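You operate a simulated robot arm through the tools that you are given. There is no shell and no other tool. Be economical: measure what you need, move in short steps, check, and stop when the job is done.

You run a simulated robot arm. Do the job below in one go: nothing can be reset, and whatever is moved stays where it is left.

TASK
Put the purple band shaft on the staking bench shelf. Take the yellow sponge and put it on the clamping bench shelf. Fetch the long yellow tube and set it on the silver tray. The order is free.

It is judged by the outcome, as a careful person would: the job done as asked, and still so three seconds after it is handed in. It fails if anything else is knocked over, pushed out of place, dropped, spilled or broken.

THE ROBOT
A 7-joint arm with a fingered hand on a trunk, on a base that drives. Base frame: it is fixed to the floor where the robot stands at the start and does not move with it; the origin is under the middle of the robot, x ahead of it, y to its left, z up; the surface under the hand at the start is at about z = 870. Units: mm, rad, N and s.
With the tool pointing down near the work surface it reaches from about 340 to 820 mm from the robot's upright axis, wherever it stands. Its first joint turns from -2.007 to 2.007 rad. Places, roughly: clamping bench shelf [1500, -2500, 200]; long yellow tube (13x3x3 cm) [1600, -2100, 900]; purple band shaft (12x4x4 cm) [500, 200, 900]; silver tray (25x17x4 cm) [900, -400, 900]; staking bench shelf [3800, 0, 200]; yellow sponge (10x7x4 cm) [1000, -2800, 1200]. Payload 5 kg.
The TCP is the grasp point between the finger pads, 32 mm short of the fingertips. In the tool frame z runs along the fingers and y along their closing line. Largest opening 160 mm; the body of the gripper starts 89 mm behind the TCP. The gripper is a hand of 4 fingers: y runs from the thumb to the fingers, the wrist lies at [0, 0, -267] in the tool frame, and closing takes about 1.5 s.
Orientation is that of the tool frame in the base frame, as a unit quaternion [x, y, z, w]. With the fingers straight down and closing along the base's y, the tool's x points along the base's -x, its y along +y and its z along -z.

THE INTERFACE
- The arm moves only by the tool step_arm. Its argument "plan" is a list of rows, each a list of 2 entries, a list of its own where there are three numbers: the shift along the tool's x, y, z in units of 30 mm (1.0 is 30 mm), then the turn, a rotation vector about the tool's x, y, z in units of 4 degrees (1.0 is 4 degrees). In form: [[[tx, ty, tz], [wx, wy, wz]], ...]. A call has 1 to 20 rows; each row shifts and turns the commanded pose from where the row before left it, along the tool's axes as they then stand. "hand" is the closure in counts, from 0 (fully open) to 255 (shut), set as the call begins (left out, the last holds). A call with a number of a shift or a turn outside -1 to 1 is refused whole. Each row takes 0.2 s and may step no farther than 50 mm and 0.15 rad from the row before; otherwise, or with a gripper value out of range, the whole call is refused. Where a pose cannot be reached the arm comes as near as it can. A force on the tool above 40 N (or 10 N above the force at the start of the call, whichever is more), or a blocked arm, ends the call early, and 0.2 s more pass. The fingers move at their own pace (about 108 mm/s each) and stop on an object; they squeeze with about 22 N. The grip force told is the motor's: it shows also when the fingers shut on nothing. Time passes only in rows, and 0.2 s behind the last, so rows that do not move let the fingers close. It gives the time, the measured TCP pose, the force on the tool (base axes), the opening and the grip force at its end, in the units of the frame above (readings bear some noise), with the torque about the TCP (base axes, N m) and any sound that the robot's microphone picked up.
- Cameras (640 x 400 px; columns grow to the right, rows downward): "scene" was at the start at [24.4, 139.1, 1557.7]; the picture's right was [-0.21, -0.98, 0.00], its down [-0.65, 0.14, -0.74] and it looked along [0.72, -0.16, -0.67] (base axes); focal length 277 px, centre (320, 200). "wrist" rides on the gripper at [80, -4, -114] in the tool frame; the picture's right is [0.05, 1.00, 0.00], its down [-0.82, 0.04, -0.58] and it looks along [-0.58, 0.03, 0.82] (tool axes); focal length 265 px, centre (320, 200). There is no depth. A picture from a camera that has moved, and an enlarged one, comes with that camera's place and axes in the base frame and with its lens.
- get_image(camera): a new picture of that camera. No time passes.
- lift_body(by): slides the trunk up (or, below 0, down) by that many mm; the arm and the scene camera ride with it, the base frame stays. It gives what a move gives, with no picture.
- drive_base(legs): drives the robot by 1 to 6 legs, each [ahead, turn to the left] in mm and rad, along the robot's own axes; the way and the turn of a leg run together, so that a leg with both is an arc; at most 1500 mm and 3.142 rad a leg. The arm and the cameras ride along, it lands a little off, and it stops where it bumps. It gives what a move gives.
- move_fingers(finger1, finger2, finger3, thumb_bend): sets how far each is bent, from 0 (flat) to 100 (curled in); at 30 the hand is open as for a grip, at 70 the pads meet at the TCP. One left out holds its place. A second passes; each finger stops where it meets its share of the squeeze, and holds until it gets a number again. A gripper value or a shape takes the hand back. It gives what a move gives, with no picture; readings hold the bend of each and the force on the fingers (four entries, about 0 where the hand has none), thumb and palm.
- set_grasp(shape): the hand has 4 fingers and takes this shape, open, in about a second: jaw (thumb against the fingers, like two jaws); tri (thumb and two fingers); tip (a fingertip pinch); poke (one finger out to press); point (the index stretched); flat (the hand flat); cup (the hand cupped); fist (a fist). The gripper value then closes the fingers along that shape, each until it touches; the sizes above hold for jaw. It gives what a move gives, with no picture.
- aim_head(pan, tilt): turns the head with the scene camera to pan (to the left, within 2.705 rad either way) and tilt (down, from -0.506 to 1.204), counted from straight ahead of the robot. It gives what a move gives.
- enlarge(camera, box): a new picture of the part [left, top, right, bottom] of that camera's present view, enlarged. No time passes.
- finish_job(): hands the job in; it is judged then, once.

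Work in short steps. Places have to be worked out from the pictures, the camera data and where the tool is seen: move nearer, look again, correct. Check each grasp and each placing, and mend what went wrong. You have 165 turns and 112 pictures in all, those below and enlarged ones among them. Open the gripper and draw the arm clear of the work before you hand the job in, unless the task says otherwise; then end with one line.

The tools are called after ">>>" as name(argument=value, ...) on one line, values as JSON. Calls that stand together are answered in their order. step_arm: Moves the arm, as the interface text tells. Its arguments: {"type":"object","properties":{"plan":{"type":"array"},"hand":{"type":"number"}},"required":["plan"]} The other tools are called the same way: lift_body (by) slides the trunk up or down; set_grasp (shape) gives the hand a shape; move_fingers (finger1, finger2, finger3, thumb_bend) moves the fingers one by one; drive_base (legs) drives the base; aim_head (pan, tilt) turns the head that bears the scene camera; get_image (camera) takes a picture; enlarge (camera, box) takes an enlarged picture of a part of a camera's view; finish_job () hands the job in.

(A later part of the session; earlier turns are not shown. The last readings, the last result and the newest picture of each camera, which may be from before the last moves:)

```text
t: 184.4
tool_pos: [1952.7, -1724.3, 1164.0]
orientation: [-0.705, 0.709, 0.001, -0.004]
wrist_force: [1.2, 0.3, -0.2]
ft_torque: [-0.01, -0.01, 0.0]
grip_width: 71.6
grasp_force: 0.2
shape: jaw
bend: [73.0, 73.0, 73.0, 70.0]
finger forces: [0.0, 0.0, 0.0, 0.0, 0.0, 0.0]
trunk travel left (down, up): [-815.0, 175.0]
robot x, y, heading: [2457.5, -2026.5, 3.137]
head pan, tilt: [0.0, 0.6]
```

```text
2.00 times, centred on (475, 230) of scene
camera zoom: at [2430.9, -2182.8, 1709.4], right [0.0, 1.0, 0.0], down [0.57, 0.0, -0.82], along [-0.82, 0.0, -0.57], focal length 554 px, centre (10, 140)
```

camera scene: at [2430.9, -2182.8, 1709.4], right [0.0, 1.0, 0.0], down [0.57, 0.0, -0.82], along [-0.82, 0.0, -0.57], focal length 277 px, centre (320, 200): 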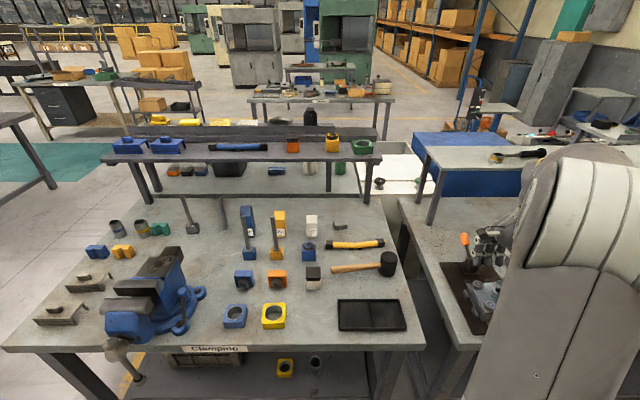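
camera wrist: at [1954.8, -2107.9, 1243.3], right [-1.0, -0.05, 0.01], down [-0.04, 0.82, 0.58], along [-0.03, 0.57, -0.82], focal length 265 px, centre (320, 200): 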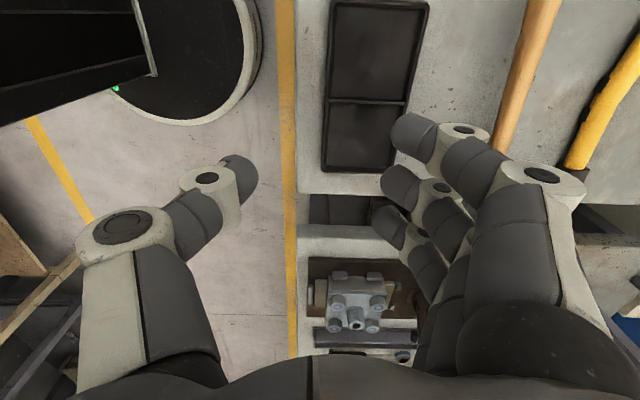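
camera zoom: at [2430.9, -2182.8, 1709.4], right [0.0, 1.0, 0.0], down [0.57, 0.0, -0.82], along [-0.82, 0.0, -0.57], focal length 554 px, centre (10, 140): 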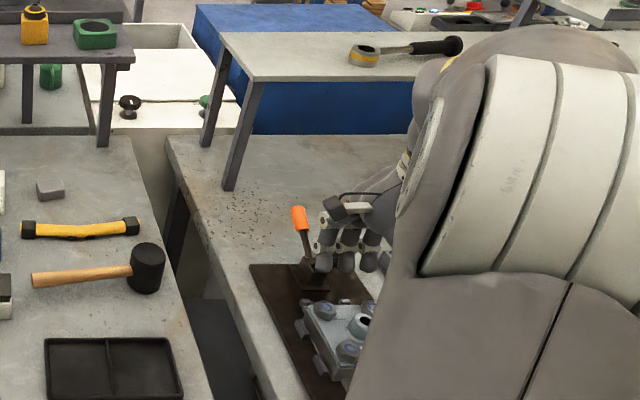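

Nearest to the stated place is the yellow piece with black caps at about [1578,-2031], though it measures ~250 mm. I bring the wrist camera closer to see it well.

>>> step_arm(plan=[[[1, 1, 0], [0, 0, 0]], [[1, 1, 0], [0, 0, 0]], [[1, 1, 0], [0, 0, 0]], [[1, 1, 0], [0, 0, 0]], [[1, 1, 0], [0, 0, 0]], [[1, 1, 0], [0, 0, 0]], [[1, 0.5, 0], [0, 0, 0]], [[1, 0, 0], [0, 0, 0]], [[1, 0, 0], [0, 0, 0]], [[1, 0, 0], [0, 0, 0]], [[0.8, 0, 0.6], [0, 0, 0]], [[0, 0, 0.8], [0, 0, 0]], [[0, 0, 0], [0, 0, 0]]])

>>> get_image(camera="wrist")

```text
t: 187.2
tool_pos: [1755.0, -2047.7, 1124.4]
orientation: [-0.706, 0.709, 0.002, -0.003]
wrist_force: [-0.6, -0.4, -0.3]
ft_torque: [0.04, 0.02, 0.0]
grip_width: 71.5
grasp_force: 0.1
shape: jaw
bend: [73.0, 73.0, 73.0, 70.0]
finger forces: [0.0, 0.0, 0.0, 0.1, 0.1, 0.1]
trunk travel left (down, up): [-815.0, 175.0]
robot x, y, heading: [2462.2, -2027.4, 3.136]
head pan, tilt: [0.0, 0.6]
```

```text
50 pictures are left
camera wrist: at [1759.3, -2129.0, 1238.6], right [-1.0, -0.05, 0.01], down [-0.04, 0.82, 0.58], along [-0.03, 0.57, -0.82], focal length 265 px, centre (320, 200)
```

wrist: 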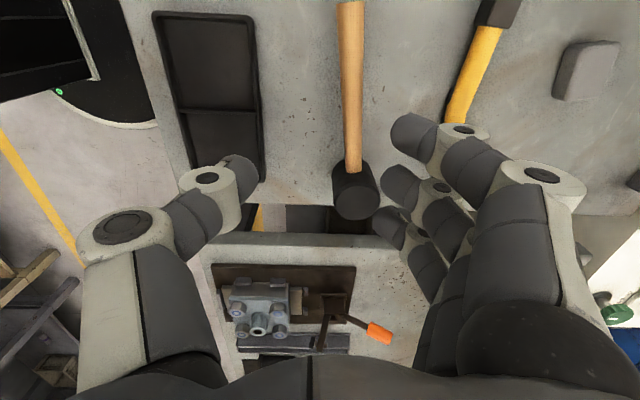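

I shift another 150 mm toward -x and 90 mm toward -y to get the whole piece in view.

>>> step_arm(plan=[[[1, 1, 0], [0, 0, 0]], [[1, 1, 0], [0, 0, 0]], [[1, 1, 0], [0, 0, 0]], [[0, 1, 0], [0, 0, 0]], [[0, 0.9, 0], [0, 0, 0]], [[0, 0, 0], [0, 0, 0]]])

>>> get_image(camera="wrist")

```text
t: 188.6
tool_pos: [1644.3, -2139.5, 1127.3]
orientation: [-0.706, 0.709, 0.002, -0.004]
wrist_force: [0.4, 0.4, 0.6]
ft_torque: [0.0, 0.03, -0.02]
grip_width: 71.9
grasp_force: 0.0
shape: jaw
bend: [73.0, 73.0, 73.0, 70.0]
finger forces: [0.0, 0.0, 0.0, 0.1, 0.0, 0.0]
out of reach, approached as far as the arm can: row 4, 5
trunk travel left (down, up): [-815.0, 175.0]
robot x, y, heading: [2460.2, -2026.7, 3.132]
head pan, tilt: [0.0, 0.6]
```

```text
49 pictures are left
camera wrist: at [1649.2, -2219.6, 1240.9], right [-1.0, -0.05, 0.01], down [-0.04, 0.82, 0.58], along [-0.03, 0.57, -0.82], focal length 265 px, centre (320, 200)
```

wrist: 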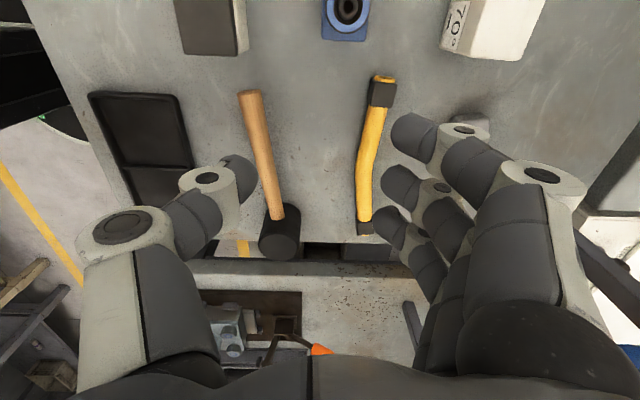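

>>> enlarge(camera="wrist", box=[320, 60, 440, 240])

```text
2.22 times, centred on (380, 150) of wrist
camera zoom: at [1649.2, -2219.6, 1240.9], right [-1.0, -0.05, 0.01], down [-0.04, 0.82, 0.58], along [-0.03, 0.57, -0.82], focal length 590 px, centre (187, 311)
```

zoom: 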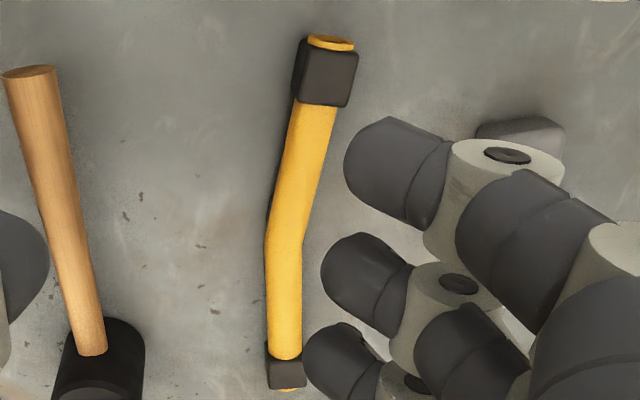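

It is a yellow tube with black end caps, the only yellow tube-like thing near the stated place, lying along y with its middle at about [1572,-2037]. I draw the hand back and drive 180 mm closer.

>>> step_arm(plan=[[[0, -1, 0], [0, 0, 0]], [[0, -1, 0], [0, 0, 0]], [[-0.7, -1, 0], [0, 0, 0]], [[-0.9, -0.8, 0], [0, 0, 0]], [[-0.9, 0, 0], [0, 0, 0]], [[-0.9, 0, 0], [0, 0, 0]], [[0, 0, 0], [0, 0, 0]]])

>>> drive_base(legs=[[180, 0]])

>>> get_image(camera="wrist")

```text
t: 190.2
tool_pos: [1760.0, -2039.6, 1126.5]
orientation: [-0.706, 0.708, 0.002, -0.004]
wrist_force: [-0.7, -0.5, -0.2]
ft_torque: [-0.01, 0.01, 0.0]
grip_width: 71.6
grasp_force: 0.2
shape: jaw
bend: [73.0, 73.0, 73.0, 70.0]
finger forces: [0.1, 0.0, 0.1, 0.0, 0.1, 0.1]
trunk travel left (down, up): [-815.0, 175.0]
robot x, y, heading: [2456.7, -2027.0, 3.137]
head pan, tilt: [0.0, 0.6]
```

```text
t: 191.8
tool_pos: [1576.1, -2038.2, 1124.7]
orientation: [-0.706, 0.708, 0.002, -0.002]
wrist_force: [-0.2, -0.2, -0.1]
ft_torque: [0.0, -0.03, -0.01]
grip_width: 72.1
grasp_force: 0.0
shape: jaw
bend: [73.0, 73.0, 73.0, 70.0]
finger forces: [0.0, 0.0, 0.0, 0.0, 0.0, 0.1]
trunk travel left (down, up): [-815.0, 175.0]
robot x, y, heading: [2272.8, -2026.2, 3.139]
head pan, tilt: [0.0, 0.6]
```

```text
47 pictures are left
camera wrist: at [1579.2, -2118.7, 1238.7], right [-1.0, -0.05, 0.01], down [-0.04, 0.82, 0.58], along [-0.03, 0.57, -0.82], focal length 265 px, centre (320, 200)
```

wrist: 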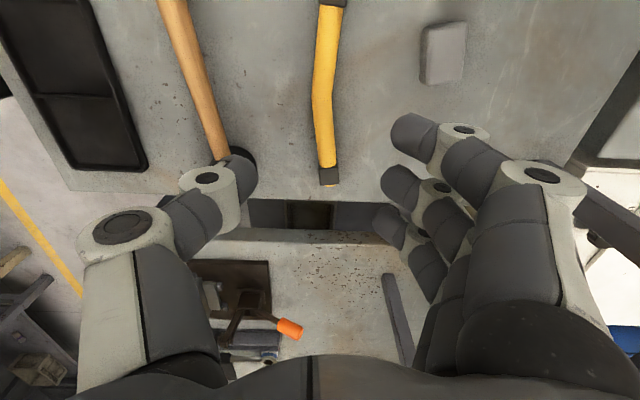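

The hand is right over the middle of the tube. I lower to z≈945 and look again.

>>> step_arm(plan=[[[0, 0.1, 1], [0, 0, 0]], [[0, 0, 1], [0, 0, 0]], [[0, 0, 1], [0, 0, 0]], [[0, 0, 1], [0, 0, 0]], [[0, 0, 1], [0, 0, 0]], [[0, 0, 1], [0, 0, 0]], [[0, 0, 0], [0, 0, 0]]])

>>> get_image(camera="wrist")

```text
t: 193.4
tool_pos: [1574.0, -2038.0, 945.5]
orientation: [-0.705, 0.709, 0.002, -0.003]
wrist_force: [-0.1, -0.9, 0.1]
ft_torque: [-0.01, -0.01, 0.02]
grip_width: 71.5
grasp_force: 0.0
shape: jaw
bend: [73.0, 73.0, 73.0, 70.0]
finger forces: [0.1, 0.1, 0.0, 0.1, 0.1, 0.0]
trunk travel left (down, up): [-815.0, 175.0]
robot x, y, heading: [2275.2, -2026.8, 3.134]
head pan, tilt: [0.0, 0.6]
```

```text
46 pictures are left
camera wrist: at [1576.8, -2117.4, 1058.8], right [-1.0, -0.05, 0.01], down [-0.04, 0.82, 0.58], along [-0.03, 0.57, -0.82], focal length 265 px, centre (320, 200)
```

wrist: 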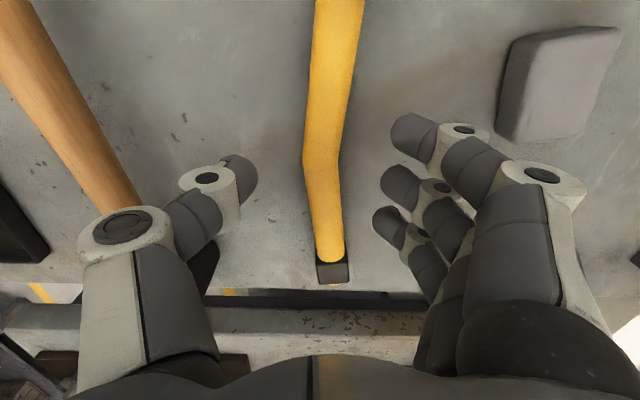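

Aligned. I lower the last ~38 mm slowly.

>>> step_arm(plan=[[[0, 0.1, 0.4], [0, 0, 0]], [[0, 0, 0.4], [0, 0, 0]], [[0, 0, 0.3], [0, 0, 0]], [[0, 0, 0.15], [0, 0, 0]], [[0, 0, 0], [0, 0, 0]]])

>>> step_arm(plan=[[[0, 0, 0], [0, 0, 0]], [[0, 0, 0], [0, 0, 0]], [[0, 0, 0], [0, 0, 0]], [[0, 0, 0], [0, 0, 0]], [[0, 0, 0], [0, 0, 0]], [[0, 0, 0], [0, 0, 0]], [[0, 0, 0], [0, 0, 0]]], hand=255)

>>> get_image(camera="wrist")

```text
t: 194.6
tool_pos: [1568.9, -2040.6, 907.9]
orientation: [-0.706, 0.708, 0.002, -0.003]
wrist_force: [0.4, -0.6, 0.8]
ft_torque: [0.03, 0.01, 0.02]
grip_width: 71.8
grasp_force: 0.0
shape: jaw
bend: [73.0, 73.0, 73.0, 70.0]
finger forces: [0.1, 0.0, 0.0, 0.0, 0.0, 0.0]
trunk travel left (down, up): [-815.0, 175.0]
robot x, y, heading: [2272.4, -2029.9, 3.139]
head pan, tilt: [0.0, 0.6]
```

```text
t: 196.2
tool_pos: [1569.5, -2039.7, 909.1]
orientation: [-0.706, 0.708, 0.002, -0.004]
wrist_force: [0.7, -0.4, 0.9]
ft_torque: [0.0, 0.02, 0.0]
grip_width: 22.1
grasp_force: 22.2
shape: jaw
bend: [72.0, 72.0, 72.0, 70.0]
finger forces: [6.3, 6.5, 6.3, 0.0, 19.0, 0.0]
trunk travel left (down, up): [-815.0, 175.0]
robot x, y, heading: [2275.0, -2029.8, 3.14]
head pan, tilt: [0.0, 0.6]
```

```text
45 pictures are left
camera wrist: at [1573.2, -2119.9, 1021.4], right [-1.0, -0.05, 0.01], down [-0.04, 0.82, 0.58], along [-0.03, 0.57, -0.82], focal length 265 px, centre (320, 200)
```

wrist: 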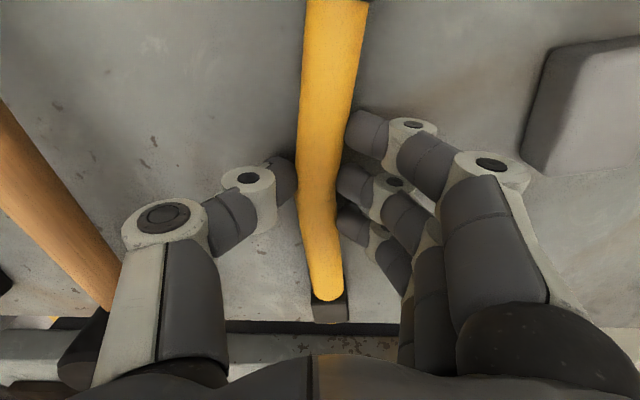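

Gripped at 22 mm. I lift and check.

>>> step_arm(plan=[[[0, 0, -0.4], [0, 0, 0]], [[0, 0, -0.8], [0, 0, 0]], [[0, 0, -1], [0, 0, 0]], [[0, 0, -1], [0, 0, 0]], [[0, 0, -1], [0, 0, 0]], [[0, 0, -1], [0, 0, 0]], [[0, 0, -1], [0, 0, 0]], [[0, 0, 0], [0, 0, 0]]])

>>> get_image(camera="wrist")

>>> get_image(camera="scene")

```text
t: 198.0
tool_pos: [1570.0, -2039.2, 1093.7]
orientation: [-0.706, 0.708, 0.002, -0.002]
wrist_force: [-0.4, -0.1, -1.7]
ft_torque: [0.01, 0.0, 0.03]
grip_width: 22.0
grasp_force: 21.9
shape: jaw
bend: [72.0, 72.0, 72.0, 70.0]
finger forces: [6.3, 6.3, 6.3, 0.0, 18.9, 0.0]
trunk travel left (down, up): [-815.0, 175.0]
robot x, y, heading: [2270.9, -2028.7, 3.138]
head pan, tilt: [0.0, 0.6]
```

```text
44 pictures are left
camera wrist: at [1574.3, -2119.9, 1206.9], right [-1.0, -0.05, 0.01], down [-0.04, 0.82, 0.58], along [-0.03, 0.58, -0.82], focal length 265 px, centre (320, 200)
```

wrist: 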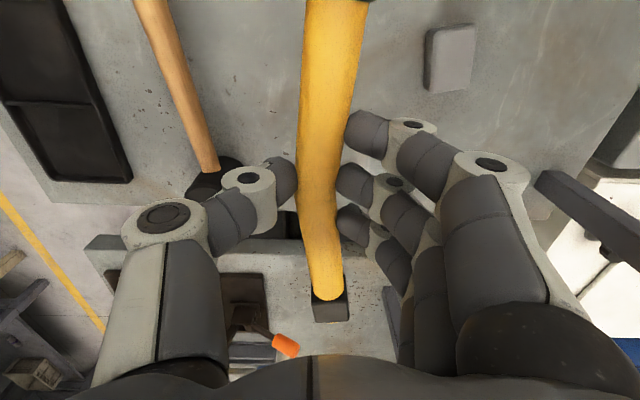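

```text
43 pictures are left
camera scene: at [2246.4, -2183.4, 1709.3], right [0.0, 1.0, 0.0], down [0.57, 0.0, -0.82], along [-0.82, 0.0, -0.57], focal length 277 px, centre (320, 200)
```

scene: 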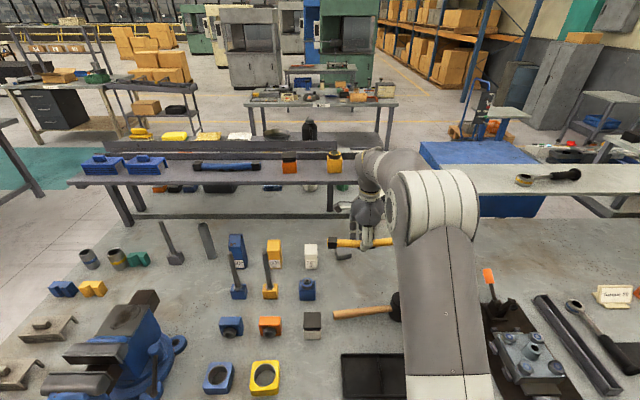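

The tube is held. I pull the arm in, raise the trunk, back off and drive round to the front aisle toward the tray.

>>> lift_body(by=170)

>>> step_arm(plan=[[[0, -1, -0.5], [0, 0, 0]], [[0, -1, -0.5], [0, 0, 0]], [[0, -1, -0.5], [0, 0, 0]], [[0, -1, 0], [0, 0, 0]], [[0, -1, 0], [0, 0, 0]], [[0, -1, 0], [0, 0, 0]], [[0, -1, 0], [0, 0, 0]], [[0, 0, 0], [0, 0, 0]]])

>>> drive_base(legs=[[-200, 0], [0, 1.571], [900, 0], [930, 0], [0, -1.571]])

```text
t: 199.9
tool_pos: [1569.3, -2040.1, 1262.4]
orientation: [-0.706, 0.708, 0.001, -0.002]
wrist_force: [0.0, 0.0, -2.0]
ft_torque: [-0.03, -0.03, 0.0]
grip_width: 22.1
grasp_force: 22.6
shape: jaw
bend: [72.0, 72.0, 72.0, 70.0]
finger forces: [6.3, 6.3, 6.3, 0.1, 18.9, 0.0]
trunk travel left (down, up): [-985.0, 5.0]
robot x, y, heading: [2271.9, -2030.6, 3.138]
head pan, tilt: [0.0, 0.6]
```

```text
t: 201.7
tool_pos: [1779.0, -2041.8, 1307.4]
orientation: [-0.706, 0.708, 0.002, -0.002]
wrist_force: [-0.5, 1.0, -1.8]
ft_torque: [-0.09, -0.03, 0.04]
grip_width: 22.2
grasp_force: 22.2
shape: jaw
bend: [72.0, 72.0, 72.0, 70.0]
finger forces: [6.4, 6.4, 6.4, 0.1, 19.0, 0.0]
trunk travel left (down, up): [-985.0, 5.0]
robot x, y, heading: [2278.6, -2024.2, 3.136]
head pan, tilt: [0.0, 0.6]
```

```text
t: 219.7
tool_pos: [1904.2, -3825.4, 1307.2]
orientation: [-0.677, 0.736, 0.002, -0.003]
wrist_force: [0.0, -1.8, -2.3]
ft_torque: [0.0, -0.01, -0.02]
grip_width: 21.5
grasp_force: 22.1
shape: jaw
bend: [72.0, 72.0, 72.0, 70.0]
finger forces: [6.1, 6.1, 6.1, 0.1, 18.1, 0.0]
trunk travel left (down, up): [-985.0, 5.0]
robot x, y, heading: [2398.6, -3851.2, 3.054]
head pan, tilt: [0.0, 0.6]
```

Heading is 3.05; I correct it and drive west along the cross aisle, then turn up the front aisle.

>>> drive_base(legs=[[0, 0.088], [1375, 0], [1375, 0], [0, -1.571]])

>>> aim_head(pan=-0.2, tilt=0.5)

>>> get_image(camera="scene")

```text
t: 237.3
tool_pos: [-329.9, -3394.8, 1307.5]
orientation: [0.008, 1.0, 0.003, -0.001]
wrist_force: [1.0, 0.0, -2.1]
ft_torque: [-0.02, 0.05, 0.02]
grip_width: 21.3
grasp_force: 21.7
shape: jaw
bend: [72.0, 72.0, 72.0, 70.0]
finger forces: [6.0, 6.0, 5.9, 0.0, 17.7, 0.0]
trunk travel left (down, up): [-985.0, 5.0]
robot x, y, heading: [-322.5, -3889.7, 1.554]
head pan, tilt: [0.0, 0.6]
```

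```text
t: 238.0
tool_pos: [-330.4, -3394.4, 1308.2]
orientation: [0.008, 1.0, 0.003, -0.001]
wrist_force: [-0.6, 0.5, -1.0]
ft_torque: [0.0, 0.02, -0.01]
grip_width: 21.2
grasp_force: 22.6
shape: jaw
bend: [72.0, 72.0, 72.0, 70.0]
finger forces: [6.0, 5.9, 6.0, 0.0, 17.8, 0.0]
trunk travel left (down, up): [-985.0, 5.0]
robot x, y, heading: [-320.8, -3885.8, 1.555]
head pan, tilt: [-0.201, 0.499]
```

```text
42 pictures are left
camera scene: at [-458.4, -3855.3, 1888.3], right [0.98, -0.22, 0.0], down [-0.1, -0.47, -0.88], along [0.19, 0.86, -0.48], focal length 277 px, centre (320, 200)
```

scene: 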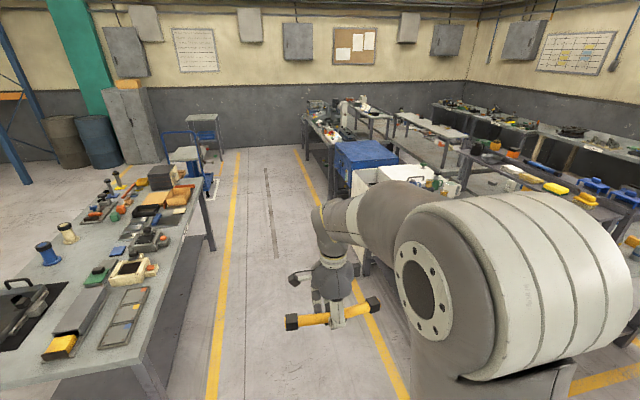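

The aisle is clear. I drive up to y≈-450 and turn to face the Test bench where the tray lies.

>>> drive_base(legs=[[0, 0.018], [1150, 0], [1150, 0], [1140, 0], [0, -1.571]])

>>> aim_head(pan=0.0, tilt=0.6)

>>> get_image(camera="scene")

```text
t: 259.0
tool_pos: [137.7, -446.1, 1307.5]
orientation: [0.716, 0.698, 0.003, 0.002]
wrist_force: [-0.2, -0.4, -1.1]
ft_torque: [0.02, 0.03, -0.01]
grip_width: 21.1
grasp_force: 22.3
shape: jaw
bend: [72.0, 72.0, 72.0, 70.0]
finger forces: [6.0, 5.9, 5.9, 0.1, 17.5, 0.0]
trunk travel left (down, up): [-985.0, 5.0]
robot x, y, heading: [-356.1, -451.1, -0.03]
head pan, tilt: [-0.201, 0.499]
```

```text
t: 259.7
tool_pos: [137.1, -446.1, 1308.2]
orientation: [0.716, 0.698, 0.003, 0.002]
wrist_force: [0.5, -0.2, -1.9]
ft_torque: [0.01, -0.01, -0.03]
grip_width: 21.1
grasp_force: 21.6
shape: jaw
bend: [72.0, 72.0, 72.0, 70.0]
finger forces: [6.1, 5.9, 5.9, 0.0, 17.5, 0.0]
trunk travel left (down, up): [-985.0, 5.0]
robot x, y, heading: [-355.5, -447.9, -0.027]
head pan, tilt: [0.0, 0.6]
```

```text
41 pictures are left
camera scene: at [-319.8, -290.9, 1879.3], right [-0.03, -1.0, 0.0], down [-0.56, 0.02, -0.83], along [0.82, -0.02, -0.56], focal length 277 px, centre (320, 200)
```

scene: 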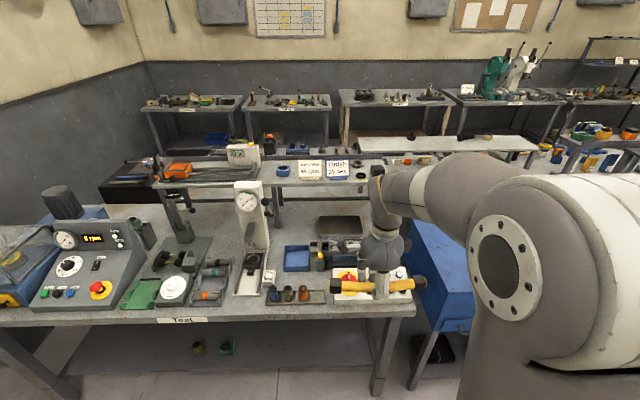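

>>> enlarge(camera="scene", box=[220, 170, 440, 320])

```text
2.67 times, centred on (330, 245) of scene
camera zoom: at [-319.8, -290.9, 1879.3], right [-0.03, -1.0, 0.0], down [-0.56, 0.02, -0.83], along [0.82, -0.02, -0.56], focal length 739 px, centre (293, 80)
```

zoom: 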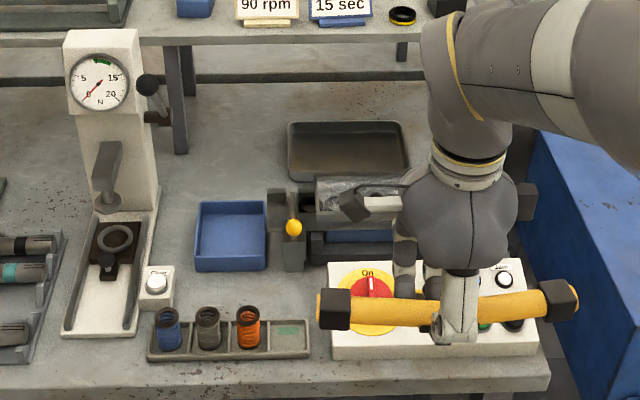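

The tray lies at about [884,-437], long side along y, and a raised tier stands behind or above it. I drive in 300 mm and look more closely at the clearance.

>>> drive_base(legs=[[0, 0.03], [300, 0]])

>>> lift_body(by=-200)

>>> aim_head(pan=-0.2, tilt=0.65)

>>> get_image(camera="scene")

>>> get_image(camera="wrist")

```text
t: 262.1
tool_pos: [440.2, -434.8, 1308.9]
orientation: [0.709, 0.705, 0.003, 0.002]
wrist_force: [-0.3, 0.2, -2.2]
ft_torque: [0.0, 0.04, -0.01]
grip_width: 21.1
grasp_force: 21.4
shape: jaw
bend: [72.0, 72.0, 72.0, 70.0]
finger forces: [5.9, 6.0, 6.0, 0.0, 17.6, 0.0]
trunk travel left (down, up): [-985.0, 5.0]
robot x, y, heading: [-54.3, -447.8, -0.01]
head pan, tilt: [0.0, 0.6]
```

```text
t: 264.3
tool_pos: [439.2, -435.1, 1106.7]
orientation: [0.709, 0.705, 0.004, 0.002]
wrist_force: [-0.3, -0.7, -2.3]
ft_torque: [0.0, 0.02, 0.03]
grip_width: 21.3
grasp_force: 22.3
shape: jaw
bend: [72.0, 72.0, 72.0, 70.0]
finger forces: [6.0, 5.9, 5.9, 0.0, 17.5, 0.0]
trunk travel left (down, up): [-785.0, 205.0]
robot x, y, heading: [-52.6, -449.4, -0.002]
head pan, tilt: [0.0, 0.6]
```

```text
t: 265.0
tool_pos: [438.9, -434.5, 1106.6]
orientation: [0.709, 0.705, 0.003, 0.002]
wrist_force: [0.1, 0.1, -2.0]
ft_torque: [-0.02, 0.01, -0.02]
grip_width: 21.1
grasp_force: 22.2
shape: jaw
bend: [72.0, 72.0, 72.0, 70.0]
finger forces: [6.0, 5.8, 5.9, 0.1, 17.7, 0.0]
trunk travel left (down, up): [-785.0, 205.0]
robot x, y, heading: [-54.5, -445.4, -0.004]
head pan, tilt: [-0.201, 0.649]
```

```text
39 pictures are left
camera scene: at [-24.8, -307.7, 1675.0], right [-0.2, -0.98, 0.0], down [-0.59, 0.12, -0.8], along [0.78, -0.16, -0.6], focal length 277 px, centre (320, 200)
```

scene: 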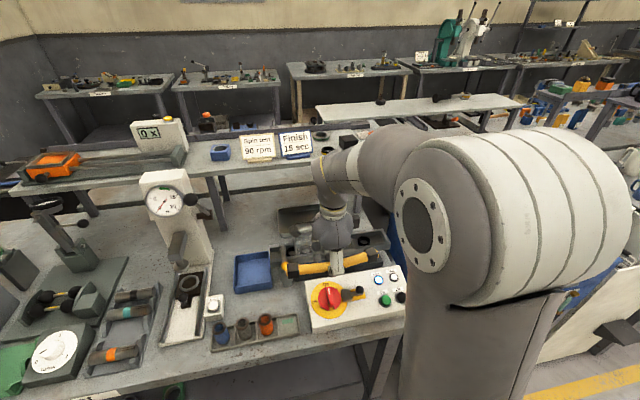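

```text
38 pictures are left
camera wrist: at [434.6, -354.9, 1221.2], right [1.0, 0.05, 0.01], down [0.03, -0.82, 0.58], along [0.03, -0.57, -0.82], focal length 265 px, centre (320, 200)
```

wrist: 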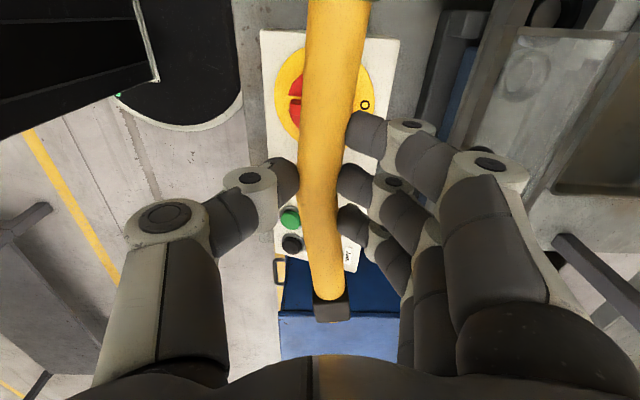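

The tier's front edge is at about x 890, z 1110–1150, overhanging the tray's rear half, so I will go in with the hand pitched forward. I drive 100 mm closer, then yaw the hand by -32° (tube diagonal on the tray) and pitch it 36°.

>>> drive_base(legs=[[100, 0]])

>>> step_arm(plan=[[[0, 0, -0.5], [0, 0, -1]], [[0, 0, -0.5], [0, 0, -1]], [[0, 0, 0], [0, 0, -1]], [[0, 0, 0], [0, 0, -1]], [[0, 0, 0], [0, 0, -1]], [[0, 0, 0], [0, 0, -1]], [[0, 0, 0], [0, 0, -1]], [[0, 0, 0], [0, 0, -1]], [[0, 0, 0], [-1, 0, 0]], [[0, 0, 0], [-1, 0, 0]], [[0, 0, 0], [-1, 0, 0]], [[0, 0, 0], [-1, 0, 0]], [[0, 0, 0], [-1, 0, 0]], [[0, 0, 0], [-1, 0, 0]], [[0, 0, 0], [-1, 0, 0]], [[0, 0, 0], [-1, 0, 0]], [[0, 0, 0], [-1, 0, 0]], [[0, 0, 0], [0, 0, 0]]])

>>> get_image(camera="wrist")

>>> get_image(camera="scene")

```text
t: 266.1
tool_pos: [539.6, -436.3, 1107.1]
orientation: [0.709, 0.705, 0.002, 0.0]
wrist_force: [1.0, -0.5, -1.3]
ft_torque: [0.02, 0.03, 0.01]
grip_width: 21.4
grasp_force: 21.6
shape: jaw
bend: [72.0, 72.0, 72.0, 70.0]
finger forces: [6.0, 6.1, 6.0, 0.1, 17.7, 0.0]
trunk travel left (down, up): [-785.0, 205.0]
robot x, y, heading: [43.7, -452.4, -0.009]
head pan, tilt: [-0.201, 0.649]
```

```text
t: 269.9
tool_pos: [538.0, -436.0, 1137.9]
orientation: [0.464, 0.829, 0.272, 0.153]
wrist_force: [-0.9, -0.5, -1.6]
ft_torque: [-0.03, 0.03, 0.03]
grip_width: 21.0
grasp_force: 22.0
shape: jaw
bend: [72.0, 72.0, 72.0, 70.0]
finger forces: [6.0, 5.9, 5.8, 0.0, 18.5, 0.0]
trunk travel left (down, up): [-785.0, 205.0]
robot x, y, heading: [41.5, -450.0, -0.012]
head pan, tilt: [-0.201, 0.649]
```

```text
37 pictures are left
camera wrist: at [435.6, -404.5, 1226.2], right [0.66, 0.47, 0.59], down [0.16, -0.86, 0.49], along [0.74, -0.23, -0.64], focal length 265 px, centre (320, 200)
```

wrist: 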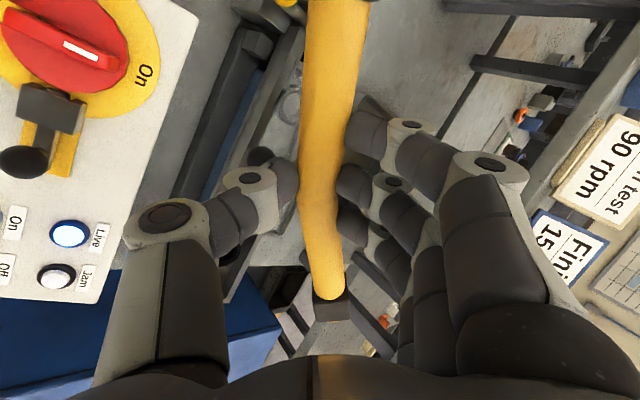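

```text
36 pictures are left
camera scene: at [74.6, -308.3, 1675.0], right [-0.21, -0.98, 0.0], down [-0.59, 0.12, -0.8], along [0.78, -0.16, -0.6], focal length 277 px, centre (320, 200)
```

scene: 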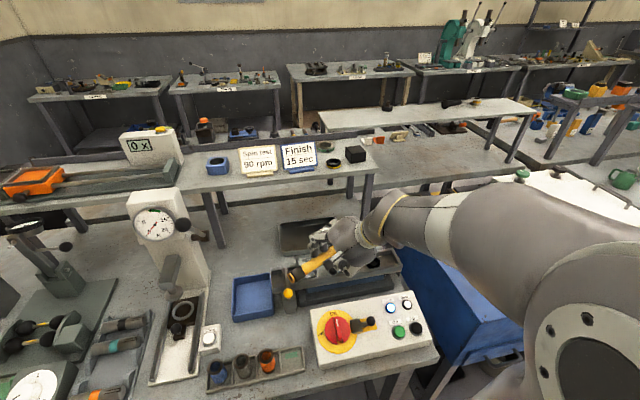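

The tray centre comes out at about [872,-432]. I move the tube forward and down toward x≈740, z≈1040, then look.

>>> step_arm(plan=[[[-0.486, 0.391, 0.868], [0, 0, 0]], [[-0.486, 0.391, 0.868], [0, 0, 0]], [[-0.486, 0.391, 0.868], [0, 0, 0]], [[-0.486, 0.391, 0.868], [0, 0, 0]], [[-0.486, 0.391, 0.868], [0, 0, 0]], [[-0.486, 0.391, 0.868], [0, 0, 0]], [[-0.486, 0.391, 0.868], [0, 0, 0]], [[0, 0, 0], [0, 0, 0]]])

>>> get_image(camera="wrist")

>>> enlarge(camera="scene", box=[220, 140, 460, 310])

```text
t: 271.8
tool_pos: [740.4, -431.6, 1038.7]
orientation: [0.462, 0.83, 0.272, 0.152]
wrist_force: [0.5, 0.6, -1.7]
ft_torque: [0.0, 0.05, 0.0]
grip_width: 20.9
grasp_force: 22.1
shape: jaw
bend: [72.0, 72.0, 72.0, 70.0]
finger forces: [5.8, 5.7, 5.6, 0.1, 18.4, 0.0]
trunk travel left (down, up): [-785.0, 205.0]
robot x, y, heading: [46.8, -447.5, -0.003]
head pan, tilt: [-0.201, 0.649]
```

```text
35 pictures are left
camera wrist: at [637.7, -401.3, 1127.3], right [0.66, 0.47, 0.59], down [0.17, -0.86, 0.49], along [0.74, -0.23, -0.64], focal length 265 px, centre (320, 200)
```

wrist: 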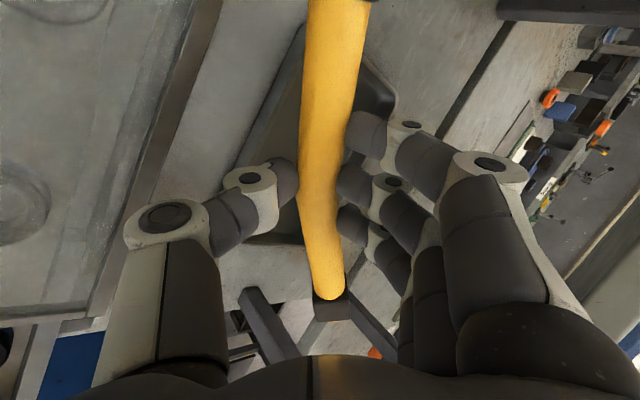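

```text
2.35 times, centred on (340, 225) of scene
camera zoom: at [74.1, -308.3, 1675.0], right [-0.21, -0.98, 0.0], down [-0.59, 0.12, -0.8], along [0.78, -0.16, -0.6], focal length 652 px, centre (273, 141)
```

zoom: 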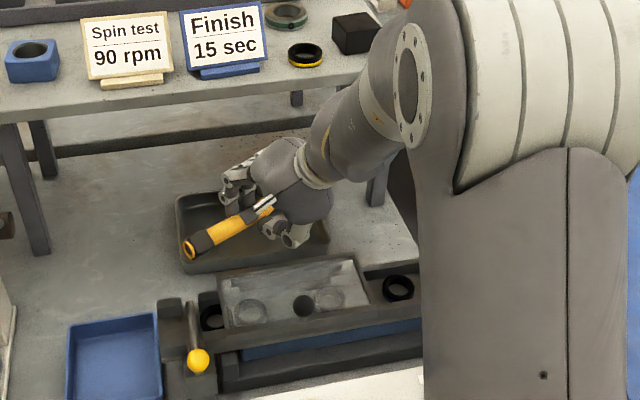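

Clear view: tray spans x≈790–950, y≈-310 to -550, so I need the TCP at about [854,-428]. I move there at z≈990.

>>> step_arm(plan=[[[-0.47, 0.42, 0.825], [0, 0, 0]], [[-0.47, 0.42, 0.825], [0, 0, 0]], [[-0.47, 0.42, 0.825], [0, 0, 0]], [[-0.47, 0.42, 0.825], [0, 0, 0]], [[0, 0, 0], [0, 0, 0]]])

>>> enlarge(camera="scene", box=[220, 140, 460, 310])

>>> get_image(camera="wrist")

```text
t: 272.9
tool_pos: [852.8, -427.2, 989.9]
orientation: [0.463, 0.83, 0.272, 0.153]
wrist_force: [0.3, 0.2, -2.6]
ft_torque: [0.0, 0.05, 0.01]
grip_width: 21.0
grasp_force: 22.0
shape: jaw
bend: [72.0, 72.0, 72.0, 70.0]
finger forces: [5.9, 5.7, 5.7, 0.0, 18.3, 0.0]
trunk travel left (down, up): [-785.0, 205.0]
robot x, y, heading: [47.5, -448.0, -0.01]
head pan, tilt: [-0.201, 0.649]
```

```text
2.35 times, centred on (340, 225) of scene
camera zoom: at [74.2, -308.4, 1675.0], right [-0.21, -0.98, 0.0], down [-0.59, 0.12, -0.8], along [0.78, -0.16, -0.6], focal length 652 px, centre (273, 141)
```

zoom: 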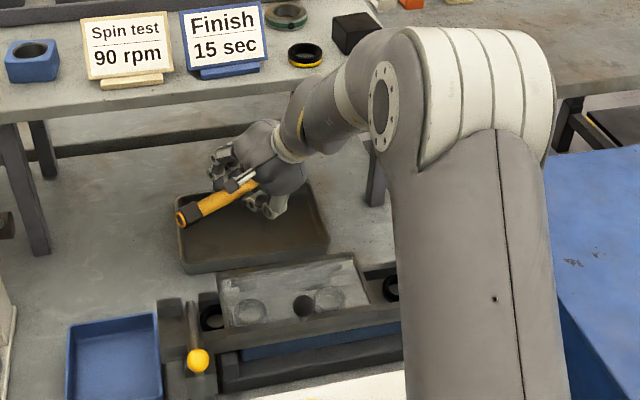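

```text
32 pictures are left
camera wrist: at [750.1, -396.3, 1078.0], right [0.66, 0.47, 0.59], down [0.17, -0.86, 0.49], along [0.74, -0.22, -0.64], focal length 265 px, centre (320, 200)
```

wrist: 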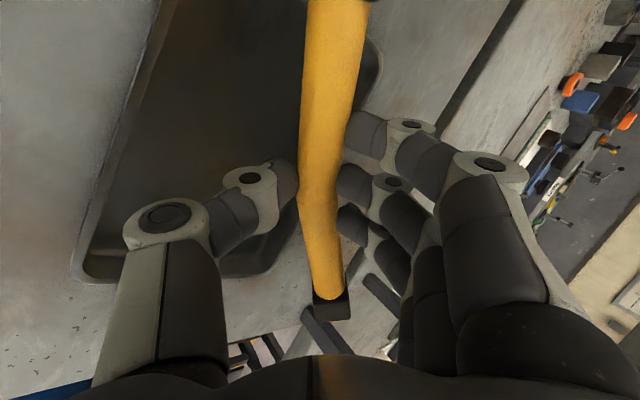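

Ends of the tube come to about [802,-320] and [936,-538], inside the tray's outline. I lower straight down in small steps.

>>> step_arm(plan=[[[0, -0.198, 0.268], [0, 0, 0]], [[0, -0.198, 0.268], [0, 0, 0]], [[0, -0.198, 0.268], [0, 0, 0]], [[0, -0.198, 0.268], [0, 0, 0]], [[0, 0, 0], [0, 0, 0]]])

>>> step_arm(plan=[[[0, -0.099, 0.134], [0, 0, 0]], [[0, -0.099, 0.134], [0, 0, 0]], [[0, -0.099, 0.134], [0, 0, 0]], [[0, 0, 0], [0, 0, 0]]])

>>> enlarge(camera="scene", box=[270, 180, 370, 250])

```text
t: 274.1
tool_pos: [852.9, -427.5, 951.8]
orientation: [0.462, 0.83, 0.271, 0.153]
wrist_force: [-0.1, 0.7, -2.6]
ft_torque: [0.01, 0.02, -0.02]
grip_width: 20.7
grasp_force: 21.6
shape: jaw
bend: [72.0, 72.0, 72.0, 70.0]
finger forces: [5.8, 5.7, 5.8, 0.0, 18.3, 0.0]
trunk travel left (down, up): [-785.0, 205.0]
robot x, y, heading: [46.5, -446.1, -0.005]
head pan, tilt: [-0.201, 0.649]
```

```text
t: 275.1
tool_pos: [852.5, -428.1, 936.2]
orientation: [0.462, 0.83, 0.273, 0.153]
wrist_force: [-0.1, 0.5, -2.2]
ft_torque: [0.02, 0.03, 0.0]
grip_width: 21.2
grasp_force: 21.7
shape: jaw
bend: [72.0, 72.0, 72.0, 70.0]
finger forces: [5.8, 5.8, 5.7, 0.0, 18.3, 0.0]
trunk travel left (down, up): [-785.0, 205.0]
robot x, y, heading: [47.3, -450.2, -0.006]
head pan, tilt: [-0.201, 0.649]
```

```text
5.71 times, centred on (320, 215) of scene
camera zoom: at [74.7, -308.4, 1675.0], right [-0.21, -0.98, 0.0], down [-0.59, 0.12, -0.8], along [0.78, -0.16, -0.6], focal length 1583 px, centre (320, 114)
```

zoom: 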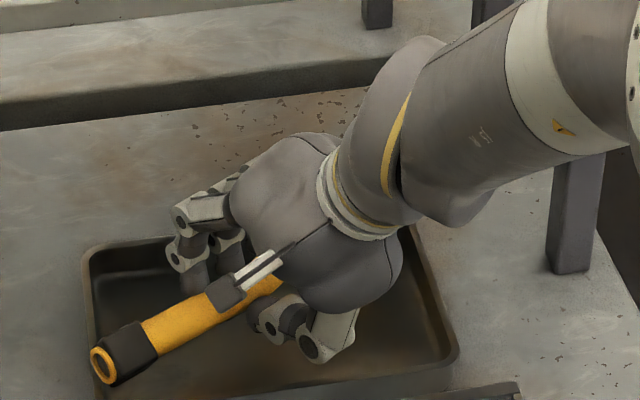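

The tube's left end sits over the left rim; mid is about [890,-420], so I shift by (-19,-13) mm to centre it, then continue lowering.

>>> step_arm(plan=[[[-0.02, -0.31, -0.227], [0, 0, 0]], [[-0.02, -0.31, -0.227], [0, 0, 0]], [[0, -0.099, 0.134], [0, 0, 0]], [[0, -0.099, 0.134], [0, 0, 0]], [[0, 0, 0], [0, 0, 0]]])

>>> step_arm(plan=[[[0, -0.08, 0.107], [0, 0, 0]], [[0, -0.08, 0.107], [0, 0, 0]], [[0, 0, 0], [0, 0, 0]]])

>>> enlarge(camera="scene", box=[270, 180, 370, 250])

```text
t: 276.4
tool_pos: [834.1, -441.1, 925.4]
orientation: [0.463, 0.83, 0.273, 0.153]
wrist_force: [1.5, 0.1, 0.6]
ft_torque: [0.03, 0.18, -0.1]
grip_width: 21.2
grasp_force: 22.0
shape: jaw
bend: [72.0, 72.0, 72.0, 70.0]
finger forces: [7.0, 6.4, 6.1, 0.1, 21.8, 0.1]
trunk travel left (down, up): [-785.0, 205.0]
robot x, y, heading: [46.3, -449.3, -0.011]
head pan, tilt: [-0.201, 0.649]
```

```text
t: 277.1
tool_pos: [834.4, -442.4, 923.1]
orientation: [0.461, 0.829, 0.274, 0.157]
wrist_force: [4.8, -0.4, 40.3]
ft_torque: [-1.35, 2.15, 0.1]
grip_width: 19.8
grasp_force: 22.1
shape: jaw
bend: [72.0, 72.0, 72.0, 70.0]
finger forces: [8.3, 8.3, 8.6, 0.0, 67.5, 0.0]
trunk travel left (down, up): [-785.0, 205.0]
robot x, y, heading: [43.8, -449.2, -0.007]
head pan, tilt: [-0.201, 0.649]
```

```text
5.71 times, centred on (320, 215) of scene
camera zoom: at [70.5, -308.3, 1675.5], right [-0.21, -0.98, 0.0], down [-0.59, 0.12, -0.8], along [0.78, -0.16, -0.6], focal length 1583 px, centre (320, 114)
```

zoom: 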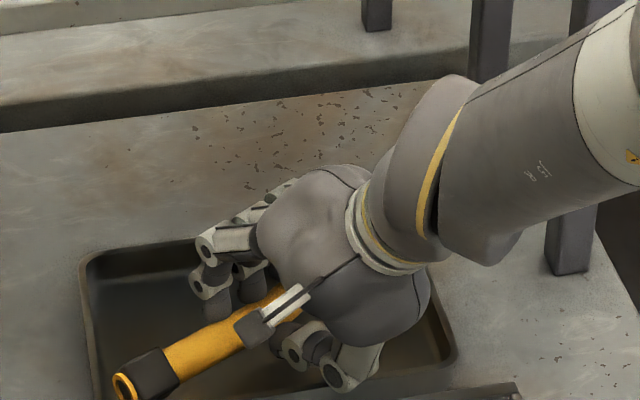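

Contact: 40 N, so it's down. I ease up 4 mm to relieve the force, then look.

>>> step_arm(plan=[[[0, 0.05, -0.067], [0, 0, 0]], [[0, 0.02, -0.027], [0, 0, 0]], [[0, 0, 0], [0, 0, 0]]])

>>> get_image(camera="wrist")

```text
t: 277.9
tool_pos: [834.5, -442.1, 923.9]
orientation: [0.463, 0.829, 0.272, 0.155]
wrist_force: [8.3, -1.5, 33.9]
ft_torque: [-1.2, 1.66, 0.33]
grip_width: 19.9
grasp_force: 21.9
shape: jaw
bend: [72.0, 72.0, 72.0, 70.0]
finger forces: [7.8, 8.5, 8.9, 0.0, 60.8, 0.0]
trunk travel left (down, up): [-785.0, 205.0]
robot x, y, heading: [45.1, -449.4, -0.006]
head pan, tilt: [-0.201, 0.649]
```

```text
29 pictures are left
camera wrist: at [731.7, -410.6, 1010.9], right [0.65, 0.47, 0.59], down [0.16, -0.85, 0.49], along [0.74, -0.23, -0.64], focal length 265 px, centre (320, 200)
```

wrist: 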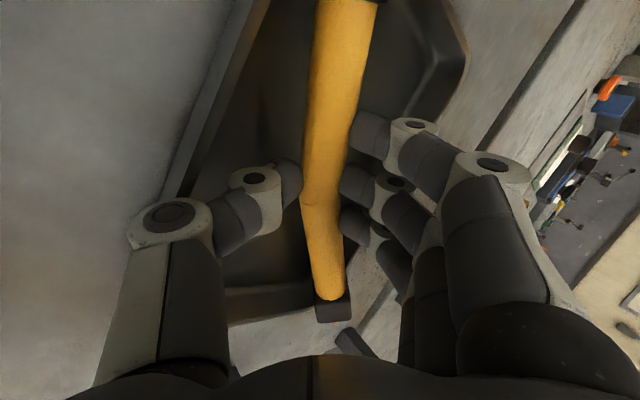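

Still 34 N, mostly on the thumb; I raise another 5 mm.

>>> step_arm(plan=[[[0, 0.06, -0.08], [0, 0, 0]], [[0, 0.04, -0.054], [0, 0, 0]], [[0, 0, 0], [0, 0, 0]]])

>>> enlarge(camera="wrist", box=[200, 180, 420, 340])

```text
t: 278.8
tool_pos: [832.9, -440.6, 924.2]
orientation: [0.463, 0.83, 0.271, 0.15]
wrist_force: [0.0, -0.2, -1.6]
ft_torque: [-0.12, -0.04, -0.05]
grip_width: 20.3
grasp_force: 22.0
shape: jaw
bend: [72.0, 72.0, 72.0, 70.0]
finger forces: [5.8, 6.3, 7.1, 0.1, 20.1, 0.0]
trunk travel left (down, up): [-785.0, 205.0]
robot x, y, heading: [45.7, -446.6, -0.007]
head pan, tilt: [-0.201, 0.649]
```

```text
2.50 times, centred on (310, 260) of wrist
camera zoom: at [730.0, -409.8, 1012.6], right [0.66, 0.47, 0.59], down [0.17, -0.86, 0.49], along [0.73, -0.22, -0.64], focal length 664 px, centre (345, 50)
```

zoom: 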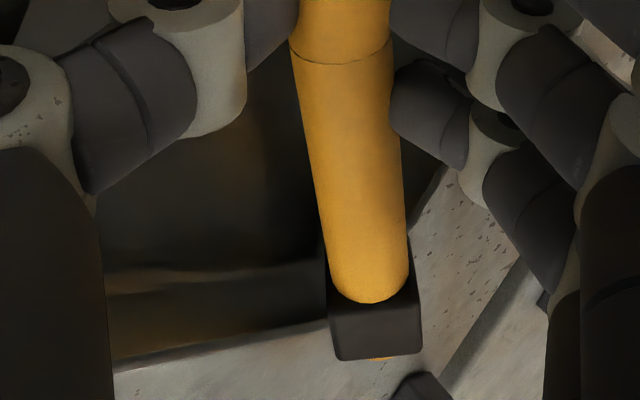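

Free of force now. The tube's right end is at the tray's right rim while the left has ~15 mm to spare, so I shift it 8 mm toward +y and lower again gently.

>>> step_arm(plan=[[[0.227, 0.233, -0.077], [0, 0, 0]], [[0, 0, 0], [0, 0, 0]], [[0, -0.06, 0.08], [0, 0, 0]], [[0, -0.04, 0.054], [0, 0, 0]], [[0, 0, 0], [0, 0, 0]]])

```text
t: 279.9
tool_pos: [835.0, -432.3, 926.7]
orientation: [0.463, 0.83, 0.271, 0.153]
wrist_force: [-0.3, -0.8, -0.4]
ft_torque: [-0.05, -0.03, 0.0]
grip_width: 20.7
grasp_force: 21.5
shape: jaw
bend: [72.0, 72.0, 72.0, 70.0]
finger forces: [6.3, 6.2, 6.9, 0.1, 20.2, 0.0]
trunk travel left (down, up): [-785.0, 205.0]
robot x, y, heading: [43.4, -449.9, -0.007]
head pan, tilt: [-0.201, 0.649]
```

Light contact. I open the three fingers only, leaving the thumb where it is.

>>> move_fingers(finger1=64, finger2=64, finger3=64)

>>> get_image(camera="wrist")

```text
t: 280.9
tool_pos: [835.3, -433.3, 927.5]
orientation: [0.463, 0.829, 0.272, 0.154]
wrist_force: [0.4, -2.3, 6.8]
ft_torque: [0.01, -0.26, -0.12]
grip_width: 39.0
grasp_force: 11.2
shape: fingers
bend: [61.0, 62.0, 61.0, 72.0]
finger forces: [4.5, 3.5, 5.1, 0.0, 9.8, 0.0]
trunk travel left (down, up): [-785.0, 205.0]
robot x, y, heading: [43.3, -446.0, -0.006]
head pan, tilt: [-0.201, 0.649]
```

```text
27 pictures are left
camera wrist: at [731.7, -402.2, 1016.0], right [0.66, 0.47, 0.59], down [0.16, -0.86, 0.49], along [0.74, -0.23, -0.64], focal length 265 px, centre (320, 200)
```

wrist: 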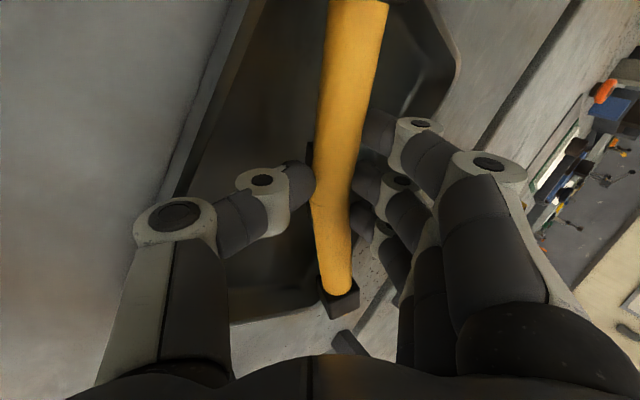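

The thumb still pushes it against the fingers. I open both sides further.

>>> move_fingers(finger1=52, finger2=52, finger3=52, thumb_bend=66)

>>> get_image(camera="wrist")

>>> enlarge(camera="scene", box=[270, 180, 370, 250])

```text
t: 281.9
tool_pos: [835.1, -431.4, 926.9]
orientation: [0.463, 0.83, 0.273, 0.152]
wrist_force: [-0.4, -0.5, -0.2]
ft_torque: [-0.02, 0.03, -0.02]
grip_width: 58.1
grasp_force: 0.3
shape: fingers
bend: [52.0, 52.0, 52.0, 66.0]
finger forces: [0.0, 0.1, 0.0, 0.0, 0.8, 0.1]
trunk travel left (down, up): [-785.0, 205.0]
robot x, y, heading: [41.8, -443.2, -0.005]
head pan, tilt: [-0.201, 0.649]
```

```text
26 pictures are left
camera wrist: at [731.8, -401.5, 1015.3], right [0.66, 0.47, 0.59], down [0.17, -0.86, 0.49], along [0.74, -0.22, -0.64], focal length 265 px, centre (320, 200)
```

wrist: 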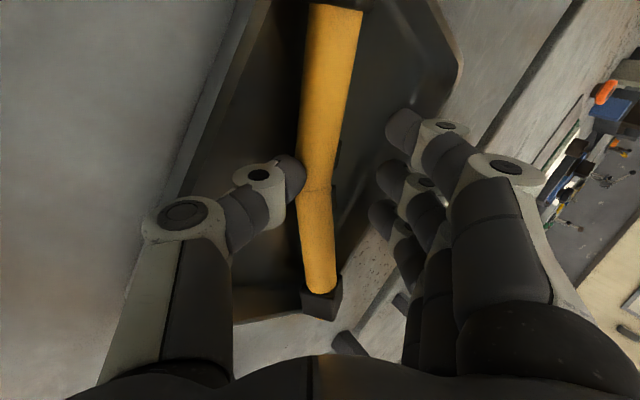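

```text
5.71 times, centred on (320, 215) of scene
camera zoom: at [74.3, -308.5, 1675.0], right [-0.21, -0.98, 0.0], down [-0.59, 0.12, -0.8], along [0.78, -0.16, -0.6], focal length 1583 px, centre (320, 114)
```

zoom: 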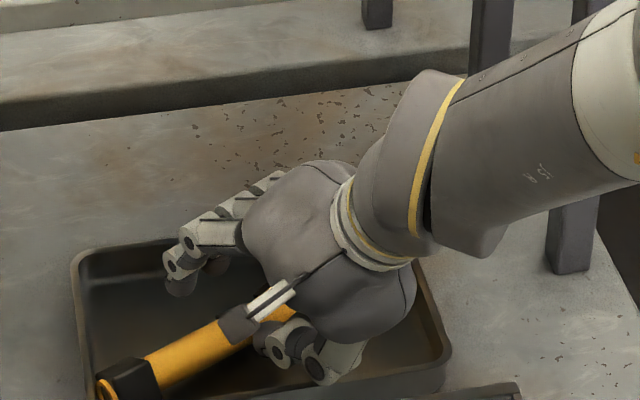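

The tube rests in the tray, lightly leaning on the thumb. I withdraw slowly along the tool axis.

>>> step_arm(plan=[[[0, 0, -0.2], [0, 0, 0]], [[0, 0, -0.3], [0, 0, 0]], [[0, 0, -0.5], [0, 0, 0]], [[0, 0, -0.7], [0, 0, 0]], [[0, 0, -0.9], [0, 0, 0]], [[0, 0, -0.9], [0, 0, 0]], [[0, 0, 0], [0, 0, 0]]])

>>> get_image(camera="wrist")

>>> enlarge(camera="scene", box=[250, 180, 370, 260])

```text
t: 283.6
tool_pos: [782.0, -465.7, 1010.8]
orientation: [0.463, 0.83, 0.271, 0.153]
wrist_force: [0.3, 0.1, -0.8]
ft_torque: [-0.03, -0.02, 0.01]
grip_width: 57.6
grasp_force: 0.1
shape: fingers
bend: [52.0, 52.0, 52.0, 66.0]
finger forces: [0.0, 0.0, 0.0, 0.0, 0.0, 0.0]
trunk travel left (down, up): [-785.0, 205.0]
robot x, y, heading: [43.7, -444.9, -0.011]
head pan, tilt: [-0.201, 0.649]
```

```text
24 pictures are left
camera wrist: at [678.2, -434.9, 1099.5], right [0.66, 0.47, 0.59], down [0.17, -0.85, 0.49], along [0.74, -0.22, -0.64], focal length 265 px, centre (320, 200)
```

wrist: 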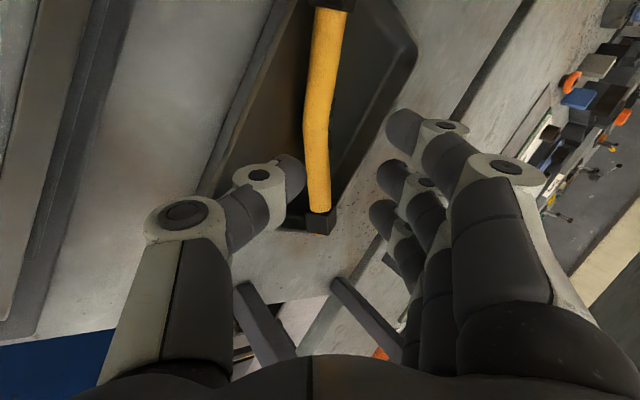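

```text
5.00 times, centred on (310, 220) of scene
camera zoom: at [74.7, -308.4, 1675.0], right [-0.21, -0.98, 0.0], down [-0.59, 0.12, -0.8], along [0.78, -0.16, -0.6], focal length 1385 px, centre (370, 100)
```

zoom: 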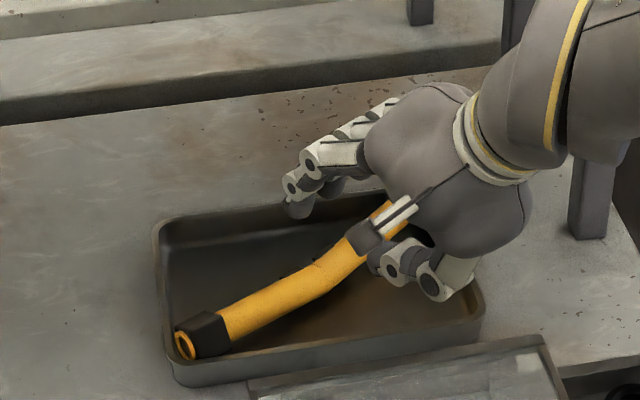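

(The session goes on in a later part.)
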